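You operate a simulated robot arm through the tools that you are given. There is no shell and no other tool.

You are at the controls of a simulated robot arm. One attempt, no reset.

JOB
Join the pierced slat to the dark block with the two long dowels.
Fine: slat first on to the bench close beside the block, wall side; a dowel in each hole, slat down flat over them; the short dowel stays in the rack.

It is judged by the outcome, as a careful person would: the job done as asked, and still so three seconds after it is handed in. It fails if anything else is knocked over, pushed out of place, dropped, spilled or broken.

ROBOT AND FRAMES
A 7-joint arm with a two-finger gripper, fixed in place. Base frame: the origin is on the floor under the middle of its stand, x ahead of it, y to its left, z up. Units: mm, rad, N and s.
With the tool pointing down near the work surface it reaches from about 340 to 720 mm from the base axis. Its first joint turns from -1.152 to 1.152 rad. Payload 2.45 kg.
Tool frame: the origin (TCP) lies between the finger pads and is the grasp point; the fingertips stand 26 mm ahead of it; z points along the fingers, y is the line along which they close. The gripper opens to 96 mm; its body begins 69 mm behind the TCP.
Orientation is told as [roll, pitch, yaw] about the base's x, y, z axes, in that order, counted from this pose: with the fingers straight down and closing along the base's y, the tool's x points along the base's -x, its y along +y and its z along -z.

CONTROLS
- The arm moves only by the tool jog_arm. Its arguments are lists of equal length, an entry for each row: "translation": the shift along the tool's x, y, z in mm, a list of three; "angular": the turn, a rotation vector about the tool's x, y, z in rad, a list of three; "hand": the closure, from 0 (fully open) to 1 (shut). In form: {"translation": [[dx, dy, dz], ...], "angular": [[wx, wy, wz], ...], "hand": [hand, ...]}. A call has 1 to 20 rows; each row shifts and turns the commanded pose from where the row before left it, along the tool's axes as they then stand. A row lasts 0.2 s, in which the tool goes at most 50 mm and 0.15 rad; a call with a longer step from one row to the next is refused whole, and so is a gripper value outside its range. Where a pose cannot be reached the arm comes as near as it can. A force on the tool above 40 N (or 10 N above the force at the start of the call, whichever is more), or a blocked arm, ends the call early, and 0.2 s more pass. Each finger travels about 50 mm/s and halts on what it meets, pressing with about 40 N; the grip force reading is that of the motor and also rises with nothing between the fingers. The clock runs only during rows and for 0.2 s after the last one: add rows that do not move to give the fingers time. The reply holds the time, the measured pose of the TCP, the force on the tool along the base axes, the opening and the grip force, in the units named above and with some noise, with the torque about the TCP (base axes, N m) and any sound that the robot's microphone picked up, and new pictures: "show" is both (left out), scene, wrist or none.
- Cameras (640 x 400 px; columns grow to the right, rows downward): "scene" is fixed at [166.6, -397, 1411.4]; the picture's right is [0.73, -0.68, 0.00], its down [-0.47, -0.50, -0.73] and it looks along [0.50, 0.53, -0.69] (base axes); focal length 337 px, centre (320, 200). "wrist" rides on the gripper at [82, 3, -98] in the tool frame; the picture's right is [-0.04, 1.00, 0.00], its down [-0.73, -0.03, -0.68] and it looks along [-0.68, -0.03, 0.73] (tool axes); focal length 256 px, centre (320, 200). There is no depth. A picture from a camera that has moved, and an enlarged one, comes with that camera's place and axes in the base frame and with its lens.
- zoom(camera, box): a new picture of the part [left, top, right, bottom] of that camera's present view, enlarged. It takes no simulated time.
- close_job(): hands the job in; it is judged then, once.

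Nothing tells you positions but the pictures and the camera data. Unless the task says otherwise, let go and move clear before handing in.

The tools are called after ">>>" by a JSON object that holds its "method" and its "body". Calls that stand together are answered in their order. jog_arm: Moves the arm, as the interface text tells. Its arguments: {"type":"object","properties":{"translation":{"type":"array"},"angular":{"type":"array"},"hand":{"type":"array"},"show":{"type":"string","enum":["both","scene","wrist","none"]}},"required":["translation","angular","hand"]} The other tools are called the same way: zoom (camera, box) takes an enlarged picture of a part of a camera's view; close_job () hands the job in.

At the start:

```text
time: 0.0
position: [340.8, 17.9, 1148.2]
ee_rot: [0.0, -0.001, 0.0]
contact_force: [-0.4, 0.7, -0.1]
wrist_torque: [0.0, 0.0, -0.01]
grip_width: 95.9
gripper_force: 0.0
```

scene: 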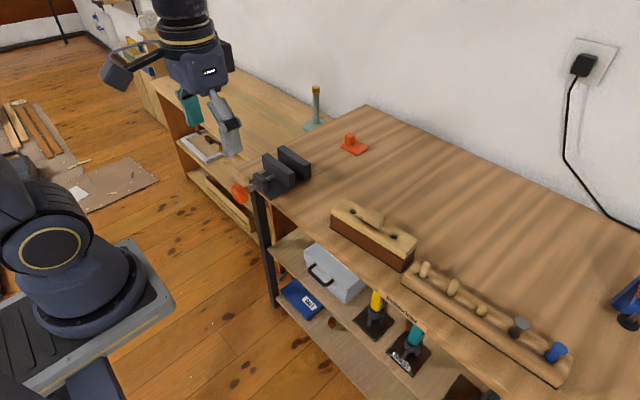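
wrist: 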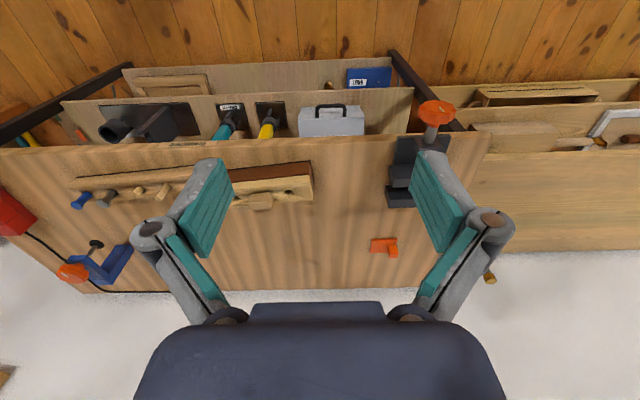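

I see a bench along a wall with a dark block carrying a pierced slat (light wood with a grip), and a rack with dowels and tools beside it. I'll zoom in first to locate things precisely.

>>> {"method": "zoom", "body": {"camera": "scene", "box": [310, 180, 450, 290]}}

>>> {"method": "zoom", "body": {"camera": "scene", "box": [390, 240, 590, 390]}}

>>> {"method": "zoom", "body": {"camera": "wrist", "box": [60, 120, 330, 290]}}

>>> {"method": "zoom", "body": {"camera": "scene", "box": [220, 80, 420, 230]}}

```text
3.64 times, centred on (380, 235) of scene
camera zoom: at [166.6, -397.0, 1411.4], right [0.73, -0.68, 0.0], down [-0.47, -0.5, -0.73], along [0.5, 0.53, -0.69], focal length 1225 px, centre (102, 73)
```

zoom: 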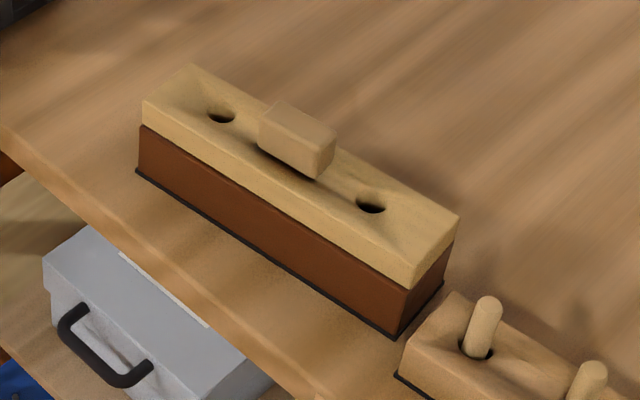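

```text
2.67 times, centred on (490, 315) of scene
camera zoom: at [166.6, -397.0, 1411.4], right [0.73, -0.68, 0.0], down [-0.47, -0.5, -0.73], along [0.5, 0.53, -0.69], focal length 899 px, centre (-133, -107)
```

zoom: 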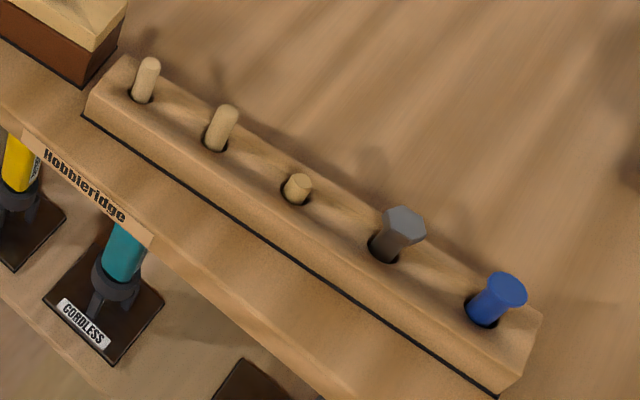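

```text
2.35 times, centred on (195, 205) of wrist
camera zoom: at [258.9, 21.0, 1247.8], right [0.04, 1.0, 0.0], down [0.73, -0.03, 0.68], along [0.68, -0.03, -0.73], focal length 602 px, centre (614, 188)
```

zoom: 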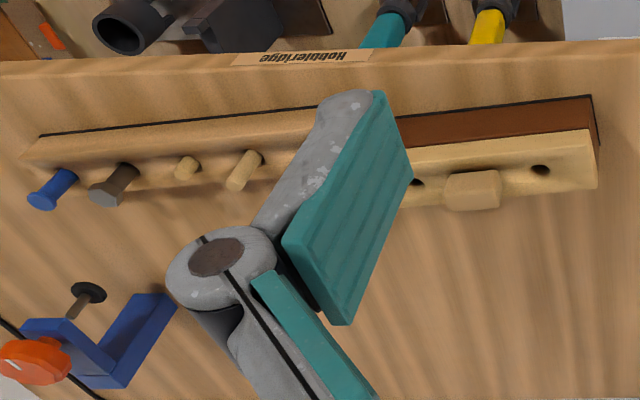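

```text
2.67 times, centred on (320, 155) of scene
camera zoom: at [166.6, -397.0, 1411.4], right [0.73, -0.68, 0.0], down [-0.47, -0.5, -0.73], along [0.5, 0.53, -0.69], focal length 899 px, centre (320, 320)
```

zoom: 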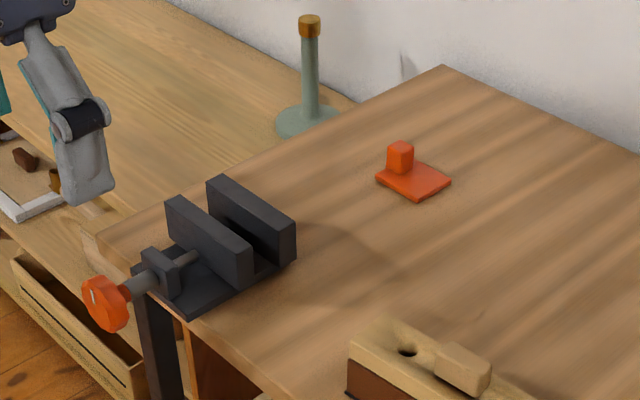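

The pierced slat sits on the brown block at about (592, -110), with holes near y = -56 and -164 and the top at z≈867. The rack with the dowels runs further toward -y. I'll move the wrist camera closer for accurate measurements.

>>> {"method": "jog_arm", "body": {"translation": [[-32, -26, 16], [-32, -26, 16], [-32, -26, 16], [-32, -26, 16], [-32, -26, 16], [0, 0, 0]], "angular": [[0, 0, 0], [0, 0, 0], [0, 0, 0], [0, 0, 0], [0, 0, 0], [0, 0, 0]], "hand": [0, 0, 0, 0, 0, 0]}}

```text
time: 1.4
position: [499.9, -111.0, 1065.3]
ee_rot: [0.0, 0.001, 0.0]
contact_force: [-0.5, 0.2, -0.8]
wrist_torque: [0.03, -0.01, 0.01]
grip_width: 96.0
gripper_force: 0.0
camera wrist: at [417.8, -107.9, 1165.5], right [0.04, 1.0, 0.0], down [0.73, -0.03, 0.68], along [0.68, -0.03, -0.73], focal length 256 px, centre (320, 200)
```

scene: 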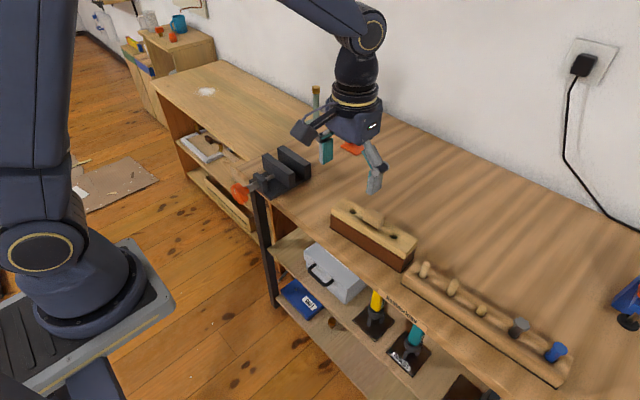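
wrist: 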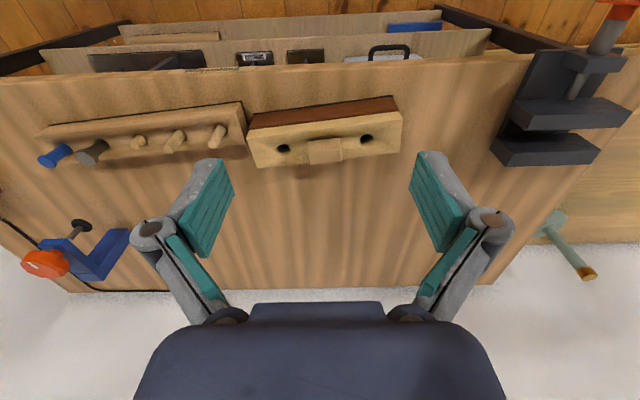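

The wrist camera now sees the slat, block and rack. I'll zoom in to measure the holes, handle and dowels.

>>> {"method": "zoom", "body": {"camera": "wrist", "box": [230, 80, 420, 190]}}

>>> {"method": "zoom", "body": {"camera": "wrist", "box": [30, 90, 250, 180]}}

```text
3.37 times, centred on (325, 135) of wrist
camera zoom: at [417.8, -107.9, 1165.5], right [0.04, 1.0, 0.0], down [0.73, -0.03, 0.68], along [0.68, -0.03, -0.73], focal length 862 px, centre (303, 419)
```

zoom: 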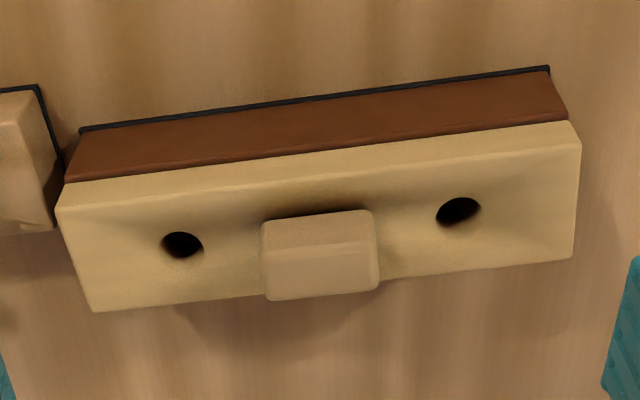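

```text
2.91 times, centred on (140, 135) of wrist
camera zoom: at [417.8, -107.9, 1165.5], right [0.04, 1.0, 0.0], down [0.73, -0.03, 0.68], along [0.68, -0.03, -0.73], focal length 745 px, centre (844, 389)
```

zoom: 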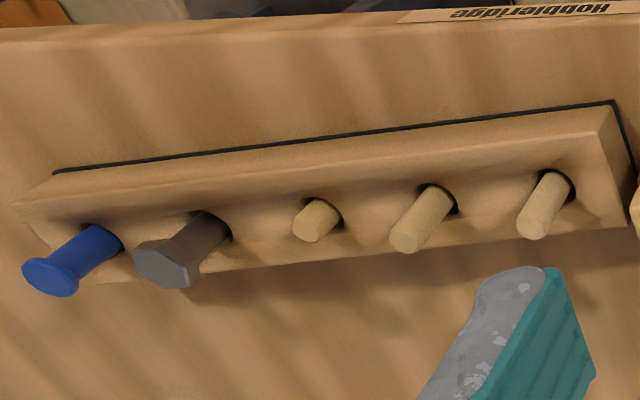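

The slat has holes near (589, -55) and (600, -163) and is yawed about +0.095 rad, with a handle in the middle. I'll move in closer, still clear above, to measure handle height and hole sizes.

>>> {"method": "jog_arm", "body": {"translation": [[-15, 1, 25], [-15, 1, 25], [-15, 0, 25], [-5, 0, 25], [0, 0, 0]], "angular": [[0, 0, 0], [0, 0, 0], [0, 0, 0], [0, 0, 0], [0, 0, 0]], "hand": [0, 0, 0, 0, 0]}}

>>> {"method": "zoom", "body": {"camera": "wrist", "box": [200, 60, 440, 210]}}

>>> {"method": "zoom", "body": {"camera": "scene", "box": [310, 160, 450, 290]}}

```text
time: 2.6
position: [549.1, -111.1, 968.0]
ee_rot: [0.0, 0.001, -0.001]
contact_force: [-0.3, 1.2, 0.0]
wrist_torque: [0.0, 0.0, 0.05]
grip_width: 96.0
gripper_force: 0.1
camera wrist: at [468.4, -107.5, 1067.2], right [0.04, 1.0, 0.0], down [0.73, -0.03, 0.68], along [0.68, -0.03, -0.73], focal length 256 px, centre (320, 200)
```

scene: 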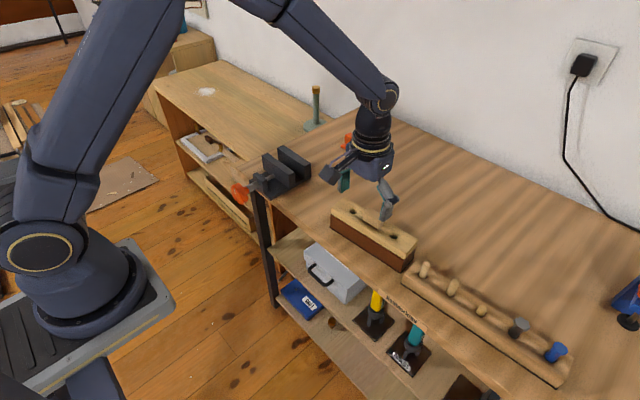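
wrist: 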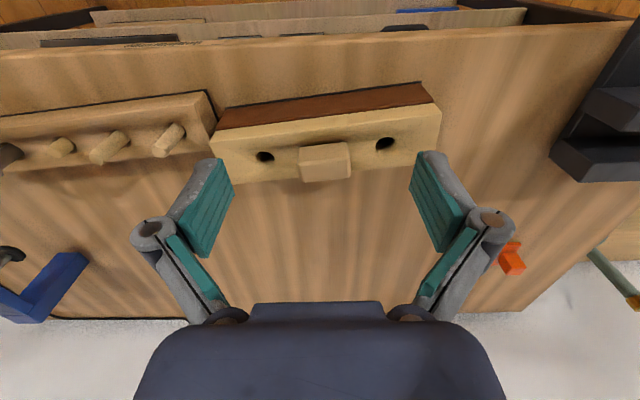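

```text
2.67 times, centred on (320, 135) of wrist
camera zoom: at [468.4, -107.5, 1067.2], right [0.04, 1.0, 0.0], down [0.73, -0.03, 0.68], along [0.68, -0.03, -0.73], focal length 683 px, centre (320, 373)
```

zoom: 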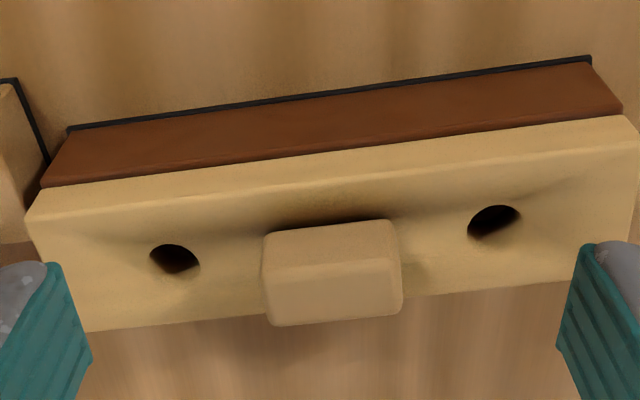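

```text
3.08 times, centred on (380, 225) of scene
camera zoom: at [166.6, -397.0, 1411.4], right [0.73, -0.68, 0.0], down [-0.47, -0.5, -0.73], along [0.5, 0.53, -0.69], focal length 1037 px, centre (135, 123)
```

zoom: 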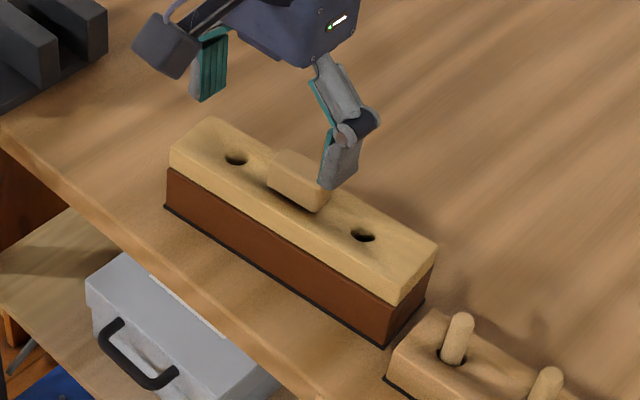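

The handle is about 40 × 20 mm, centred near (595, -109), with its top at about z=896 and a recess beneath it. I'll move above it and yaw about +0.096 to line up with the slat.

>>> {"method": "jog_arm", "body": {"translation": [[-22, 0.5, 17], [-22, 0.5, 17], [0, 0, 0], [0, 0, 0], [0, 0, 0]], "angular": [[0, 0, 0], [0, 0, 0], [0, 0, -0.096], [0, 0, 0], [0, 0, 0]], "hand": [0, 0, 0, 0, 0]}}

>>> {"method": "jog_arm", "body": {"translation": [[0, 0, 0], [0, 0, 0]], "angular": [[0, 0, 0], [0, 0, 0]], "hand": [0, 0], "show": "none"}}

>>> {"method": "zoom", "body": {"camera": "wrist", "box": [160, 80, 480, 280]}}

>>> {"method": "zoom", "body": {"camera": "scene", "box": [310, 150, 450, 280]}}

```text
time: 3.8
position: [595.4, -108.8, 934.3]
ee_rot: [0.001, -0.001, 0.095]
contact_force: [-0.4, -0.1, -0.9]
wrist_torque: [0.01, -0.01, 0.01]
grip_width: 96.2
gripper_force: 0.1
camera wrist: at [513.2, -113.4, 1034.0], right [-0.06, 1.0, 0.0], down [0.73, 0.04, 0.68], along [0.68, 0.04, -0.73], focal length 256 px, centre (320, 200)
```

scene: 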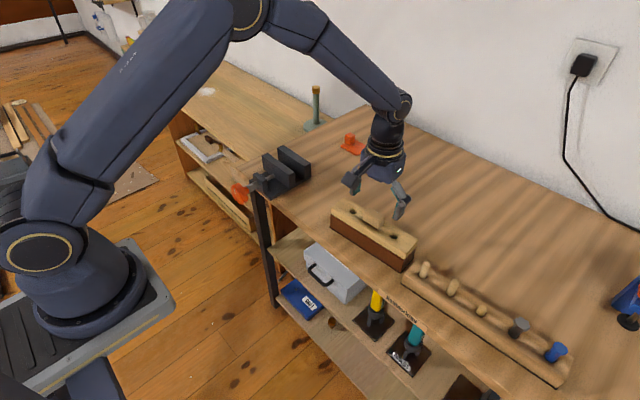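
wrist: 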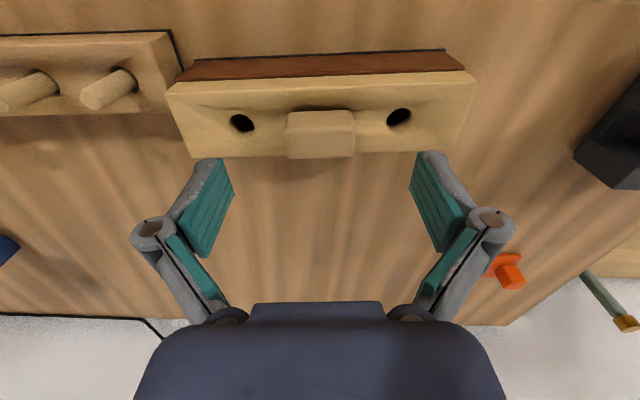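

```text
time: 4.4
position: [595.1, -107.3, 934.0]
ee_rot: [0.002, 0.0, 0.097]
contact_force: [0.3, -0.6, 0.8]
wrist_torque: [0.04, 0.04, 0.0]
grip_width: 96.0
gripper_force: 0.0
```

```text
2.00 times, centred on (320, 180) of wrist
camera zoom: at [513.2, -113.4, 1034.0], right [-0.06, 1.0, 0.0], down [0.73, 0.04, 0.68], along [0.68, 0.04, -0.73], focal length 512 px, centre (320, 240)
```

zoom: 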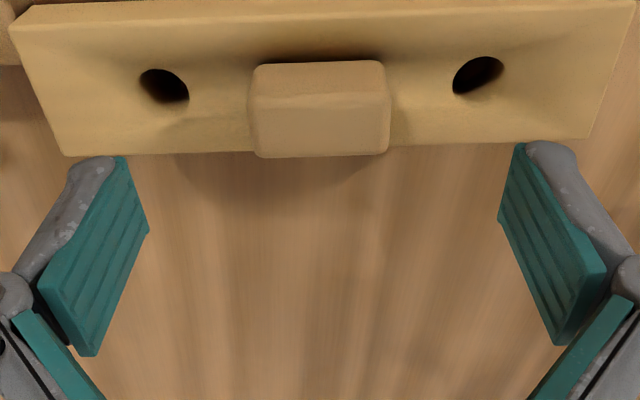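

```text
3.08 times, centred on (380, 215) of scene
camera zoom: at [166.6, -397.0, 1411.4], right [0.73, -0.68, 0.0], down [-0.47, -0.5, -0.73], along [0.5, 0.53, -0.69], focal length 1037 px, centre (135, 154)
```

zoom: 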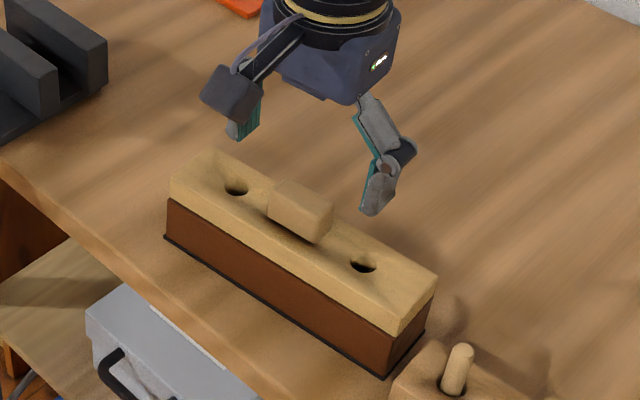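

Alignment looks right: the handle is centred between the fingers and the slat is parallel to the closing line. Descending to grasp height.

>>> {"method": "jog_arm", "body": {"translation": [[0.5, 0, 12], [0.5, 0, 12], [0, 0, 11], [0, 0, 0], [0, 0, 0]], "angular": [[0, 0, 0], [0, 0, 0], [0, 0, 0], [0, 0, 0], [0, 0, 0]], "hand": [0, 0, 0, 0, 0]}}

>>> {"method": "zoom", "body": {"camera": "scene", "box": [320, 160, 440, 260]}}

>>> {"method": "zoom", "body": {"camera": "wrist", "box": [160, 80, 480, 280]}}

```text
time: 5.6
position: [592.6, -107.3, 899.2]
ee_rot: [0.001, 0.001, 0.097]
contact_force: [0.7, -0.4, 0.2]
wrist_torque: [0.0, -0.03, 0.01]
grip_width: 95.9
gripper_force: 0.0
camera wrist: at [511.4, -112.1, 999.1], right [-0.06, 1.0, 0.0], down [0.73, 0.04, 0.68], along [0.68, 0.04, -0.73], focal length 256 px, centre (320, 200)
```

scene: 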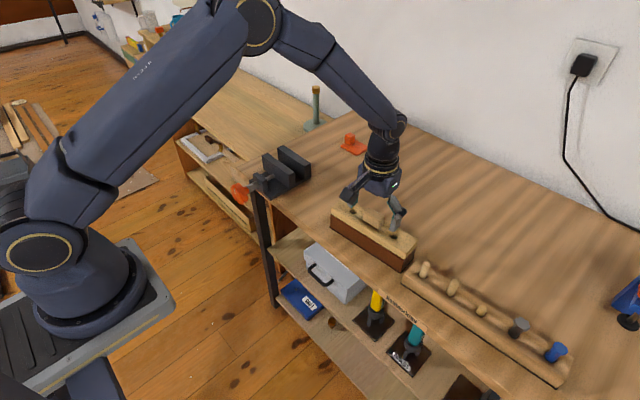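
wrist: 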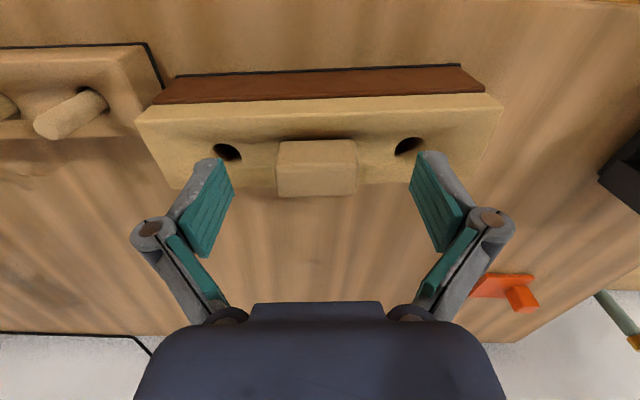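

```text
4.00 times, centred on (380, 210) of scene
camera zoom: at [166.6, -397.0, 1411.4], right [0.73, -0.68, 0.0], down [-0.47, -0.5, -0.73], along [0.5, 0.53, -0.69], focal length 1348 px, centre (80, 160)
```

zoom: 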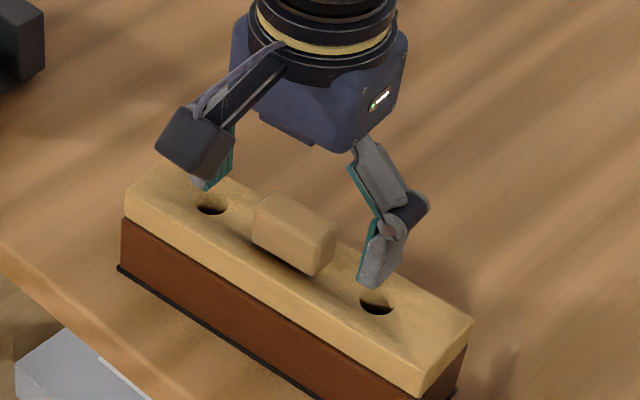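

```text
2.00 times, centred on (320, 180) of wrist
camera zoom: at [511.4, -112.1, 999.1], right [-0.06, 1.0, 0.0], down [0.73, 0.04, 0.68], along [0.68, 0.04, -0.73], focal length 512 px, centre (320, 240)
```

zoom: 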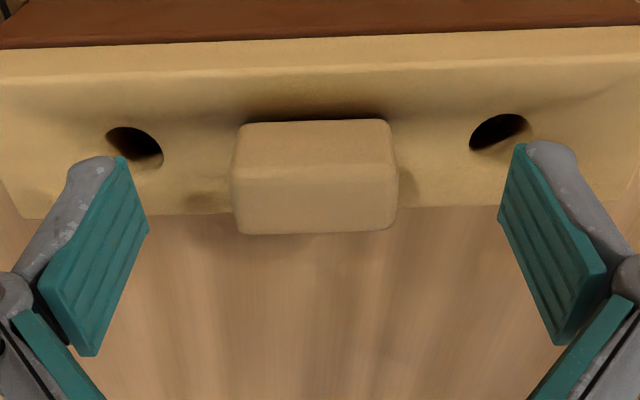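

The handle sits about 1 mm toward -y of centre; I'll nudge and close on it.

>>> {"method": "jog_arm", "body": {"translation": [[0, -1, 0], [0, 0, 0], [0, 0, 0], [0, 0, 0], [0, 0, 0], [0, 0, 0], [0, 0, 0]], "angular": [[0, 0, 0], [0, 0, 0], [0, 0, 0], [0, 0, 0], [0, 0, 0], [0, 0, 0], [0, 0, 0]], "hand": [0, 0.3, 0.5, 0.7, 1, 1, 1]}}

>>> {"method": "zoom", "body": {"camera": "scene", "box": [320, 160, 440, 260]}}

```text
time: 7.2
position: [592.7, -109.9, 900.1]
ee_rot: [0.0, 0.001, 0.096]
contact_force: [1.1, -1.0, 2.3]
wrist_torque: [-0.02, 0.02, -0.04]
grip_width: 43.1
gripper_force: 39.6
camera wrist: at [511.9, -113.5, 999.4], right [-0.06, 1.0, 0.0], down [0.73, 0.04, 0.68], along [0.68, 0.04, -0.73], focal length 256 px, centre (320, 200)
```

scene: 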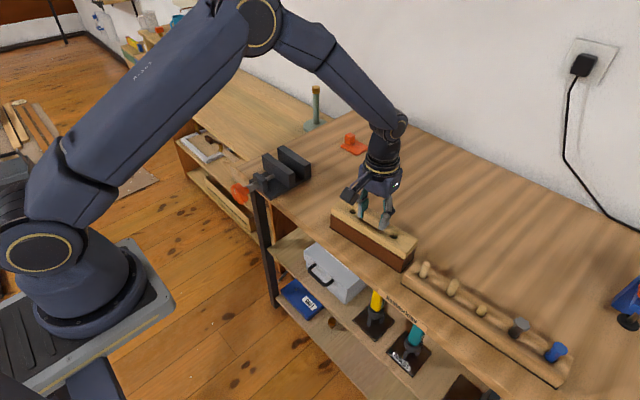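
wrist: 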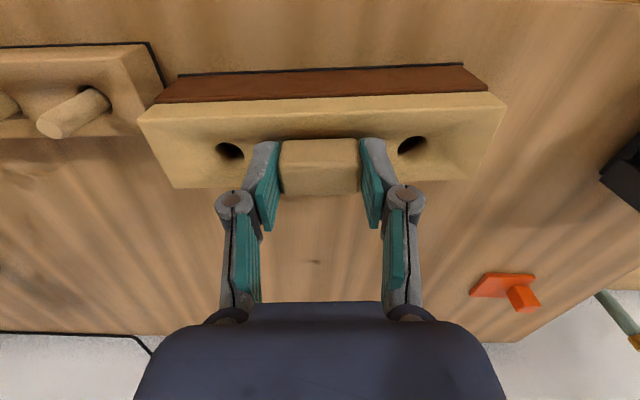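

```text
4.00 times, centred on (380, 210) of scene
camera zoom: at [166.5, -397.0, 1411.4], right [0.73, -0.68, 0.0], down [-0.47, -0.5, -0.73], along [0.5, 0.53, -0.69], focal length 1348 px, centre (80, 160)
```

zoom: 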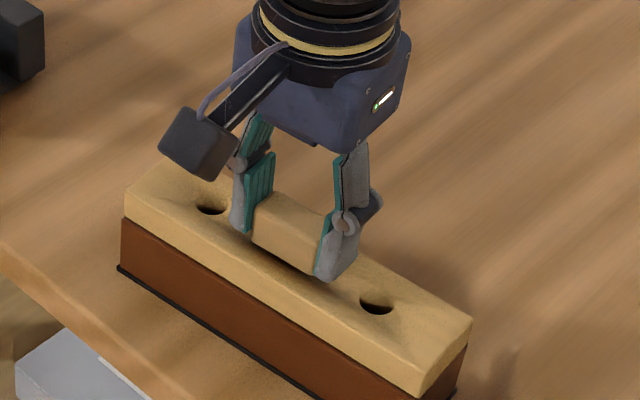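

The handle is gripped at 43 mm width. Lifting the slat gently straight up.

>>> {"method": "jog_arm", "body": {"translation": [[0, 0, -5], [0, 0, -10], [0, 0, -15], [0, 0, -20], [0, 0, -20], [0, 0, 0]], "angular": [[0, 0, 0], [0, 0, 0], [0, 0, 0], [0, 0, 0], [0, 0, 0], [0, 0, 0]], "hand": [1, 1, 1, 1, 1, 1]}}

>>> {"method": "zoom", "body": {"camera": "scene", "box": [310, 150, 450, 280]}}

>>> {"method": "zoom", "body": {"camera": "wrist", "box": [120, 20, 520, 220]}}

```text
time: 8.6
position: [595.3, -110.2, 969.2]
ee_rot: [0.0, -0.001, 0.097]
contact_force: [-0.5, 0.1, -0.6]
wrist_torque: [-0.02, 0.01, 0.0]
grip_width: 43.4
gripper_force: 39.8
camera wrist: at [512.3, -115.1, 1069.7], right [-0.06, 1.0, 0.0], down [0.73, 0.04, 0.68], along [0.68, 0.04, -0.73], focal length 256 px, centre (320, 200)
```

scene: 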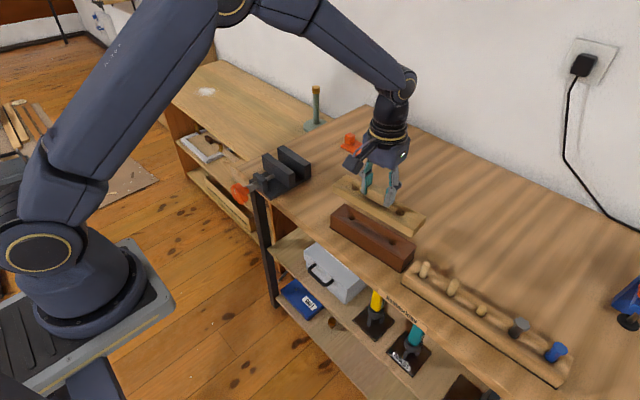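
wrist: 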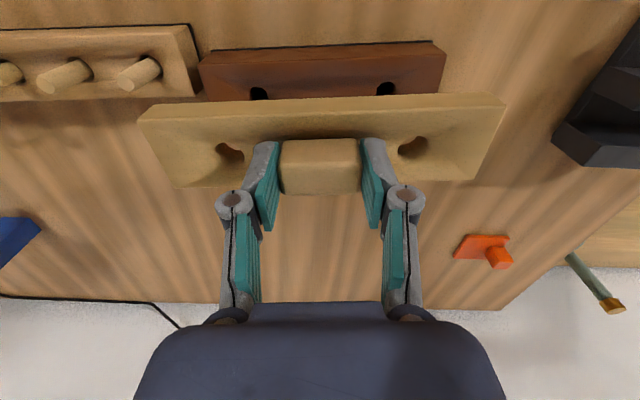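

```text
3.08 times, centred on (380, 215) of scene
camera zoom: at [166.6, -397.0, 1411.4], right [0.73, -0.68, 0.0], down [-0.47, -0.5, -0.73], along [0.5, 0.53, -0.69], focal length 1037 px, centre (135, 154)
```

zoom: 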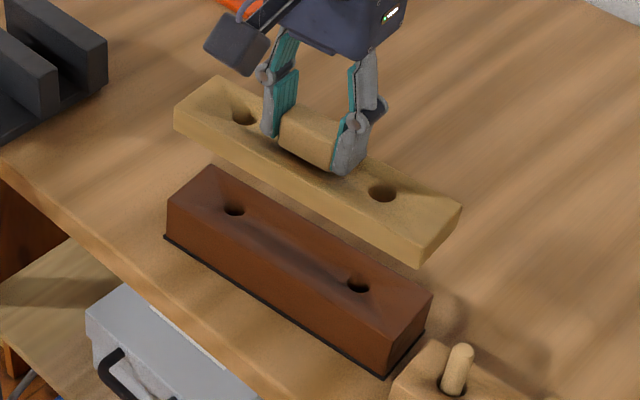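

```text
1.60 times, centred on (320, 120) of wrist
camera zoom: at [512.3, -115.1, 1069.7], right [-0.06, 1.0, 0.0], down [0.73, 0.04, 0.68], along [0.68, 0.04, -0.73], focal length 410 px, centre (320, 328)
```

zoom: 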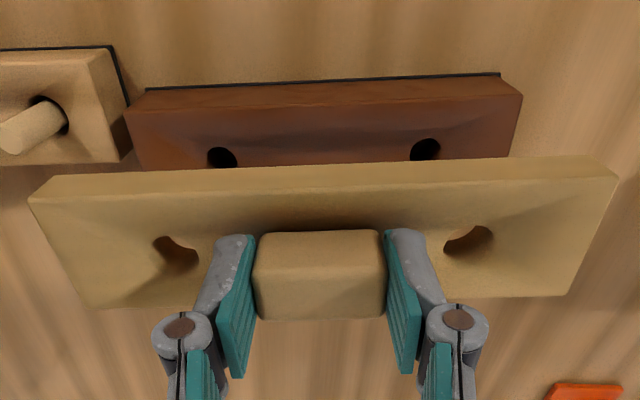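

The slat came up level, exposing the two holes in the block (block top ≈ z 844). Next I shift it 62 mm toward the wall and lower it to just above the bench beside the block.

>>> {"method": "jog_arm", "body": {"translation": [[-15, 0, 0], [-25, 0, 0], [-22, 0, 0], [0, 0, 10], [0, 0, 25], [0, 0, 25], [0, 0, 20], [0, 0, 12], [0, 0, 0]], "angular": [[0, 0, 0], [0, 0, 0], [0, 0, 0], [0, 0, 0], [0, 0, 0], [0, 0, 0], [0, 0, 0], [0, 0, 0], [0, 0, 0]], "hand": [1, 1, 1, 1, 1, 1, 1, 1, 1]}}

>>> {"method": "zoom", "body": {"camera": "scene", "box": [310, 150, 450, 280]}}

>>> {"method": "zoom", "body": {"camera": "wrist", "box": [120, 20, 520, 220]}}

```text
time: 10.6
position: [654.7, -104.2, 878.6]
ee_rot: [-0.001, 0.0, 0.095]
contact_force: [-0.3, 0.6, -1.3]
wrist_torque: [-0.02, -0.04, 0.01]
grip_width: 43.0
gripper_force: 40.3
camera wrist: at [574.7, -108.8, 977.7], right [-0.06, 1.0, 0.0], down [0.73, 0.04, 0.68], along [0.68, 0.04, -0.73], focal length 256 px, centre (320, 200)
```

scene: 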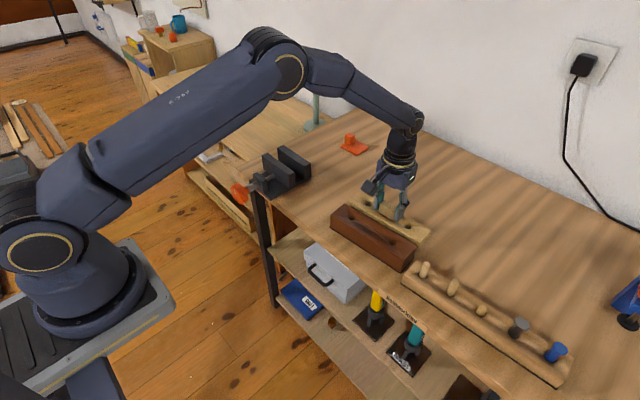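
wrist: 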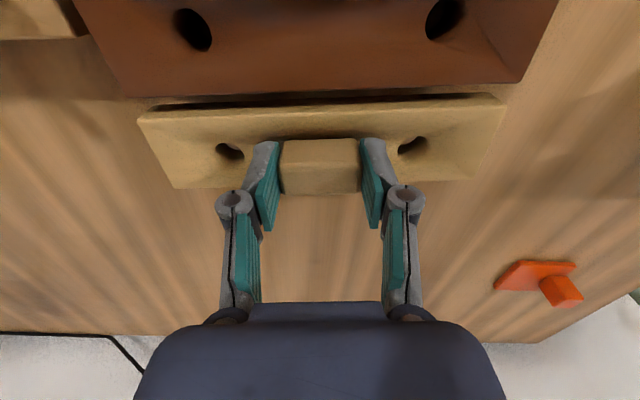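

```text
3.08 times, centred on (380, 215) of scene
camera zoom: at [166.6, -397.0, 1411.4], right [0.73, -0.68, 0.0], down [-0.47, -0.5, -0.73], along [0.5, 0.53, -0.69], focal length 1037 px, centre (135, 154)
```

zoom: 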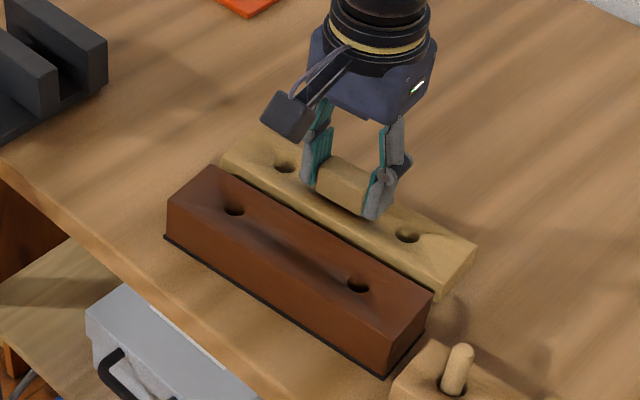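

```text
1.60 times, centred on (320, 120) of wrist
camera zoom: at [574.7, -108.8, 977.7], right [-0.06, 1.0, 0.0], down [0.73, 0.04, 0.68], along [0.68, 0.04, -0.73], focal length 410 px, centre (320, 328)
```

zoom: 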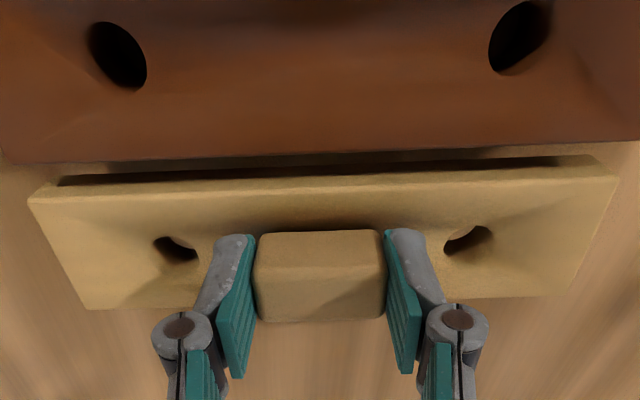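

The slat clears the block with a small gap. Continuing down slowly, watching for contact.

>>> {"method": "jog_arm", "body": {"translation": [[0, 0, 3], [0, 0, 3], [0, 0, 2], [0, 0, 2], [0, 0, 0]], "angular": [[0, 0, 0], [0, 0, 0], [0, 0, 0], [0, 0, 0], [0, 0, 0]], "hand": [1, 1, 1, 1, 1], "show": "none"}}

>>> {"method": "jog_arm", "body": {"translation": [[0, 0, 1], [0, 0, 1], [0, 0, 0]], "angular": [[0, 0, 0], [0, 0, 0], [0, 0, 0]], "hand": [1, 1, 1], "show": "none"}}

>>> {"method": "jog_arm", "body": {"translation": [[0, 0, 1], [0, 0, 1], [0, 0, 0]], "angular": [[0, 0, 0], [0, 0, 0], [0, 0, 0]], "hand": [1, 1, 1], "show": "scene"}}

>>> {"method": "zoom", "body": {"camera": "scene", "box": [310, 150, 450, 280]}}

```text
time: 11.8
position: [655.2, -106.2, 867.6]
ee_rot: [0.0, 0.001, 0.098]
contact_force: [-0.6, 0.4, -0.9]
wrist_torque: [0.0, 0.0, 0.04]
grip_width: 43.0
gripper_force: 39.9
```

```text
time: 12.6
position: [656.2, -102.7, 865.2]
ee_rot: [0.0, 0.002, 0.096]
contact_force: [1.1, -0.2, -1.5]
wrist_torque: [0.01, -0.02, -0.01]
grip_width: 43.1
gripper_force: 39.6
```

```text
time: 13.4
position: [655.7, -104.2, 863.7]
ee_rot: [-0.001, 0.0, 0.097]
contact_force: [-0.4, 0.5, -0.8]
wrist_torque: [0.0, 0.01, -0.03]
grip_width: 43.0
gripper_force: 40.2
```

scene: 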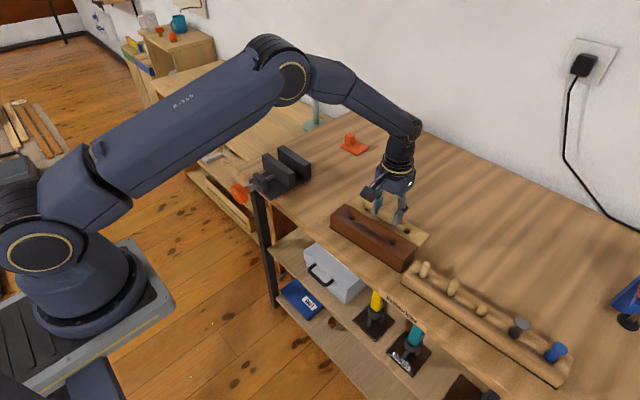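

```text
3.08 times, centred on (380, 215) of scene
camera zoom: at [166.6, -397.0, 1411.4], right [0.73, -0.68, 0.0], down [-0.47, -0.5, -0.73], along [0.5, 0.53, -0.69], focal length 1037 px, centre (135, 154)
```

zoom: 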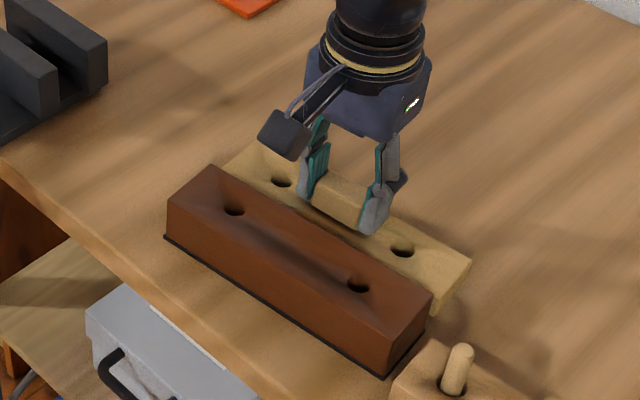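

No contact yet at TCP z≈863. Continuing with 1 mm steps.

>>> {"method": "jog_arm", "body": {"translation": [[0, 0, 1], [0, 0, 1], [0, 0, 0]], "angular": [[0, 0, 0], [0, 0, 0], [0, 0, 0]], "hand": [1, 1, 1], "show": "none"}}

>>> {"method": "jog_arm", "body": {"translation": [[0, 0, 1], [0, 0, 0]], "angular": [[0, 0, 0], [0, 0, 0]], "hand": [1, 1], "show": "none"}}

>>> {"method": "jog_arm", "body": {"translation": [[0, 0, 1], [0, 0, 0]], "angular": [[0, 0, 0], [0, 0, 0]], "hand": [1, 1], "show": "none"}}

```text
time: 14.2
position: [655.6, -105.5, 861.4]
ee_rot: [0.001, 0.0, 0.097]
contact_force: [-0.7, -1.1, -1.0]
wrist_torque: [0.01, 0.0, 0.01]
grip_width: 43.1
gripper_force: 40.0
```

```text
time: 14.8
position: [655.2, -104.4, 859.8]
ee_rot: [-0.001, 0.001, 0.096]
contact_force: [-0.7, -1.0, -1.4]
wrist_torque: [-0.02, 0.01, -0.04]
grip_width: 43.2
gripper_force: 40.0
```

```text
time: 15.4
position: [655.4, -104.2, 859.8]
ee_rot: [0.001, 0.0, 0.097]
contact_force: [0.7, 0.6, -1.5]
wrist_torque: [0.0, -0.02, -0.03]
grip_width: 43.2
gripper_force: 40.3
```

Still free at z≈859; keep going down in 1 mm steps.

>>> {"method": "jog_arm", "body": {"translation": [[0, 0, 1], [0, 0, 0]], "angular": [[0, 0, 0], [0, 0, 0]], "hand": [1, 1], "show": "none"}}

>>> {"method": "jog_arm", "body": {"translation": [[0, 0, 1], [0, 0, 0]], "angular": [[0, 0, 0], [0, 0, 0]], "hand": [1, 1], "show": "none"}}

>>> {"method": "jog_arm", "body": {"translation": [[0, 0, 1], [0, 0, 0]], "angular": [[0, 0, 0], [0, 0, 0]], "hand": [1, 1], "show": "both"}}

>>> {"method": "zoom", "body": {"camera": "scene", "box": [340, 170, 440, 250]}}

>>> {"method": "zoom", "body": {"camera": "wrist", "box": [120, 60, 520, 260]}}

```text
time: 16.0
position: [655.2, -104.3, 858.3]
ee_rot: [0.001, 0.001, 0.095]
contact_force: [-0.4, -1.1, -0.7]
wrist_torque: [0.02, 0.02, 0.01]
grip_width: 43.3
gripper_force: 40.4
```

```text
time: 16.6
position: [655.4, -106.2, 856.4]
ee_rot: [0.001, -0.001, 0.097]
contact_force: [0.3, 0.3, -1.5]
wrist_torque: [0.02, -0.02, -0.01]
grip_width: 43.3
gripper_force: 39.9
```

```text
time: 17.2
position: [655.1, -104.0, 854.8]
ee_rot: [0.0, 0.0, 0.097]
contact_force: [-0.5, -0.5, -1.2]
wrist_torque: [-0.01, 0.0, -0.02]
grip_width: 43.1
gripper_force: 40.2
camera wrist: at [573.7, -109.2, 955.1], right [-0.06, 1.0, 0.0], down [0.73, 0.04, 0.68], along [0.68, 0.04, -0.73], focal length 256 px, centre (320, 200)
```

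scene: 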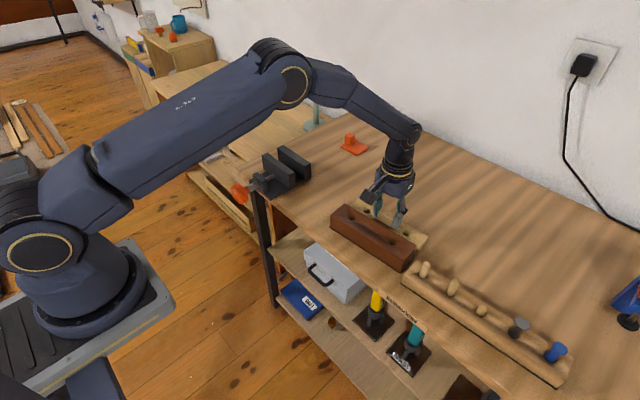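
wrist: 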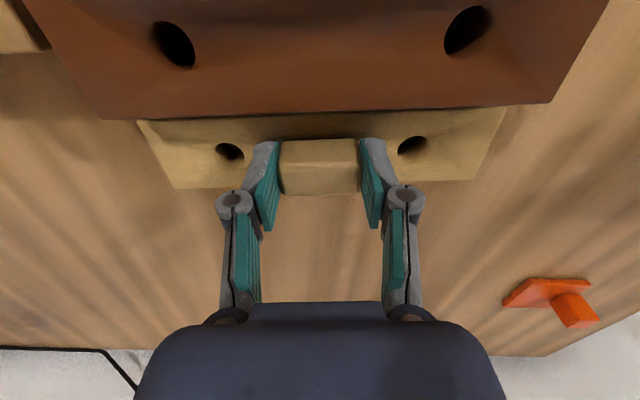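

```text
5.00 times, centred on (390, 210) of scene
camera zoom: at [166.6, -397.0, 1411.4], right [0.73, -0.68, 0.0], down [-0.47, -0.5, -0.73], along [0.5, 0.53, -0.69], focal length 1685 px, centre (-30, 150)
```

zoom: 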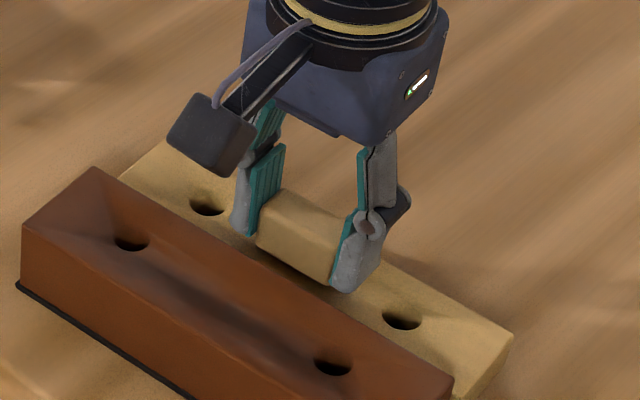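

```text
1.60 times, centred on (320, 160) of wrist
camera zoom: at [573.7, -109.2, 955.1], right [-0.06, 1.0, 0.0], down [0.73, 0.04, 0.68], along [0.68, 0.04, -0.73], focal length 410 px, centre (320, 264)
```

zoom: 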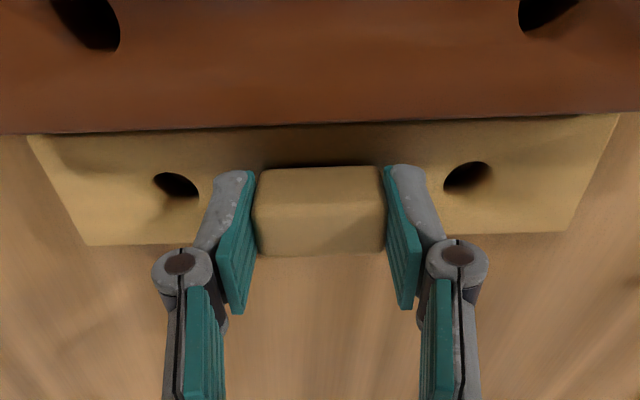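

Still hovering. I'll continue in 1 mm steps.

>>> {"method": "jog_arm", "body": {"translation": [[0, 0, 1], [0, 0, 0]], "angular": [[0, 0, 0], [0, 0, 0]], "hand": [1, 1], "show": "none"}}

>>> {"method": "jog_arm", "body": {"translation": [[0, 0, 1], [0, 0, 0]], "angular": [[0, 0, 0], [0, 0, 0]], "hand": [1, 1], "show": "none"}}

```text
time: 17.8
position: [655.5, -104.5, 854.4]
ee_rot: [0.0, 0.001, 0.096]
contact_force: [-0.6, 0.3, -1.1]
wrist_torque: [0.0, 0.03, 0.03]
grip_width: 43.5
gripper_force: 39.8
```

```text
time: 18.4
position: [655.4, -104.2, 855.4]
ee_rot: [0.0, -0.002, 0.097]
contact_force: [-6.0, 2.6, 13.1]
wrist_torque: [0.06, 0.33, -0.01]
grip_width: 43.2
gripper_force: 40.1
```

Contact: 13 N upward at z≈854.7, so the slat is on the bench (bench ≈ z 800). Releasing it and rising.

>>> {"method": "jog_arm", "body": {"translation": [[0, 0, 0], [0, 0, 0], [0, 0, 0], [0, 0, -3], [0, 0, -10], [0, 0, -25], [0, 0, -30], [0, 0, -30], [0, 0, 0]], "angular": [[0, 0, 0], [0, 0, 0], [0, 0, 0], [0, 0, 0], [0, 0, 0], [0, 0, 0], [0, 0, 0], [0, 0, 0], [0, 0, 0]], "hand": [0.4, 0.3, 0.3, 0.3, 0.3, 0.3, 0.3, 0.3, 0.3]}}

>>> {"method": "zoom", "body": {"camera": "scene", "box": [320, 170, 460, 290]}}

>>> {"method": "zoom", "body": {"camera": "wrist", "box": [120, 0, 520, 200]}}

```text
time: 20.4
position: [655.5, -103.6, 952.7]
ee_rot: [0.001, 0.0, 0.096]
contact_force: [0.8, -0.1, -0.2]
wrist_torque: [0.0, 0.04, 0.0]
grip_width: 67.0
gripper_force: 0.1
camera wrist: at [573.8, -109.1, 1052.6], right [-0.06, 1.0, 0.0], down [0.73, 0.04, 0.68], along [0.68, 0.04, -0.73], focal length 256 px, centre (320, 200)
```

scene: 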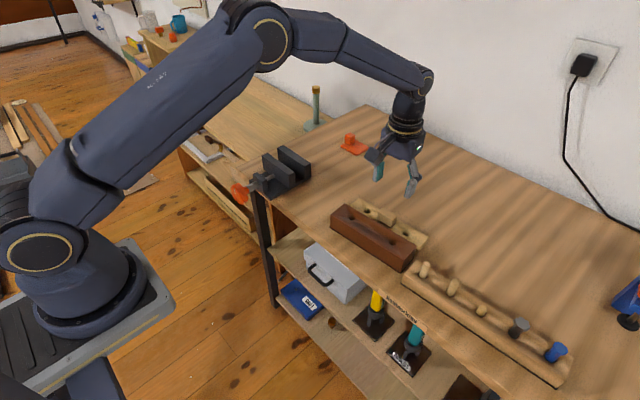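
wrist: 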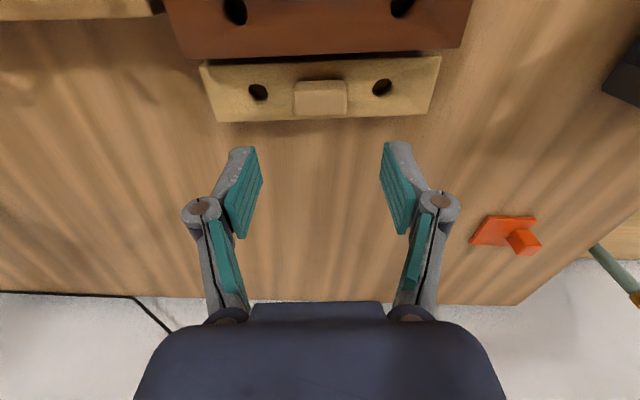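

```text
3.33 times, centred on (390, 230) of scene
camera zoom: at [166.6, -397.0, 1411.4], right [0.73, -0.68, 0.0], down [-0.47, -0.5, -0.73], along [0.5, 0.53, -0.69], focal length 1123 px, centre (87, 100)
```

zoom: 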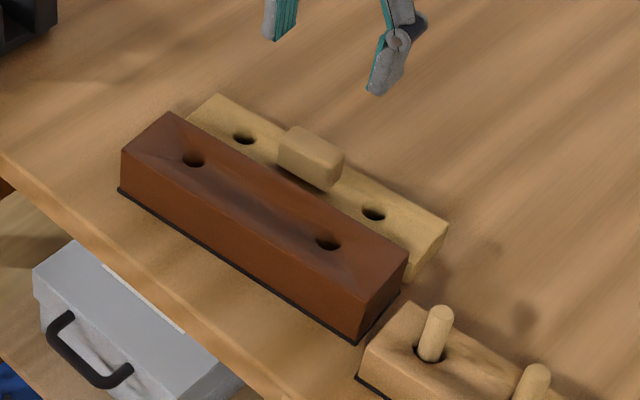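

```text
1.60 times, centred on (320, 100) of wrist
camera zoom: at [573.8, -109.1, 1052.6], right [-0.06, 1.0, 0.0], down [0.73, 0.04, 0.68], along [0.68, 0.04, -0.73], focal length 410 px, centre (320, 360)
```

zoom: 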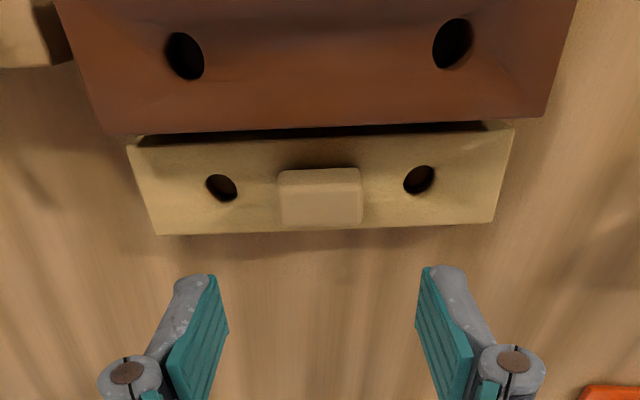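

The slat now lies flat on the bench with a small gap to the block. Next I go over to the rack and look at the first long dowel (about (584, -254), protruding to z≈871).

>>> {"method": "jog_arm", "body": {"translation": [[23.8, -28, 0], [23.8, -28, 0], [23.8, -28, 0], [23.8, -28, 0], [23.8, -28, 0], [0, 0, 0]], "angular": [[0, 0, 0], [0, 0, 0], [0, 0, 0], [0, 0, 0], [0, 0, 0], [0, 0, 0]], "hand": [0.3, 0.4, 0.5, 0.5, 0.5, 0.5]}}

>>> {"method": "zoom", "body": {"camera": "wrist", "box": [200, 40, 440, 190]}}

>>> {"method": "zoom", "body": {"camera": "scene", "box": [380, 240, 500, 330]}}

```text
time: 21.8
position: [551.8, -256.6, 955.0]
ee_rot: [0.0, 0.0, 0.097]
contact_force: [0.4, 0.8, -0.3]
wrist_torque: [0.01, -0.02, -0.01]
grip_width: 48.0
gripper_force: 0.0
camera wrist: at [469.0, -261.5, 1053.9], right [-0.06, 1.0, 0.0], down [0.73, 0.04, 0.68], along [0.68, 0.04, -0.73], focal length 256 px, centre (320, 200)
```

scene: 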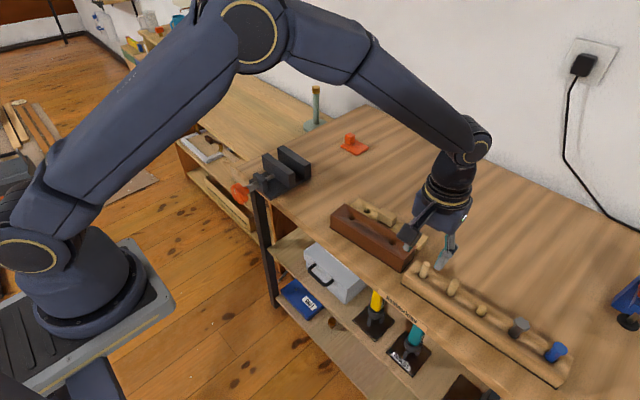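
wrist: 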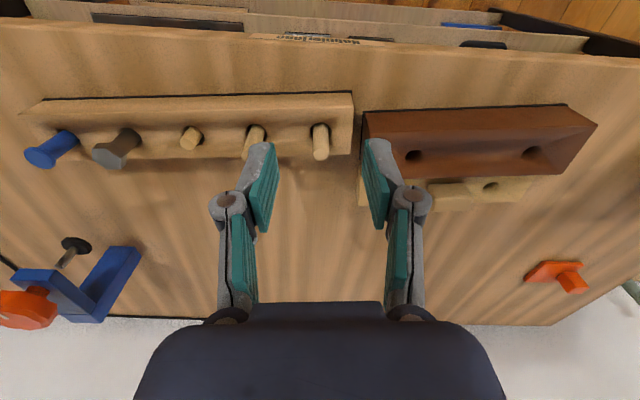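

```text
2.67 times, centred on (320, 115) of wrist
camera zoom: at [469.0, -261.5, 1053.9], right [-0.06, 1.0, 0.0], down [0.73, 0.04, 0.68], along [0.68, 0.04, -0.73], focal length 683 px, centre (320, 427)
```

zoom: 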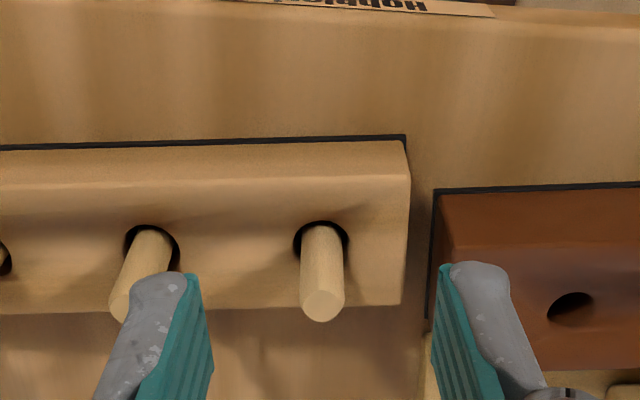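

```text
4.44 times, centred on (440, 285) of scene
camera zoom: at [166.5, -397.0, 1411.4], right [0.73, -0.68, 0.0], down [-0.47, -0.5, -0.73], along [0.5, 0.53, -0.69], focal length 1498 px, centre (-213, -178)
```

zoom: 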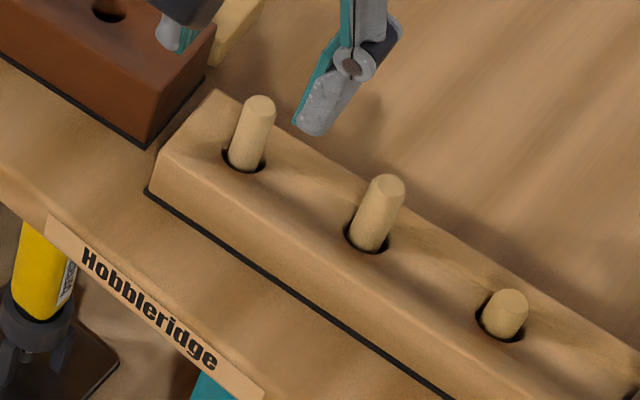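

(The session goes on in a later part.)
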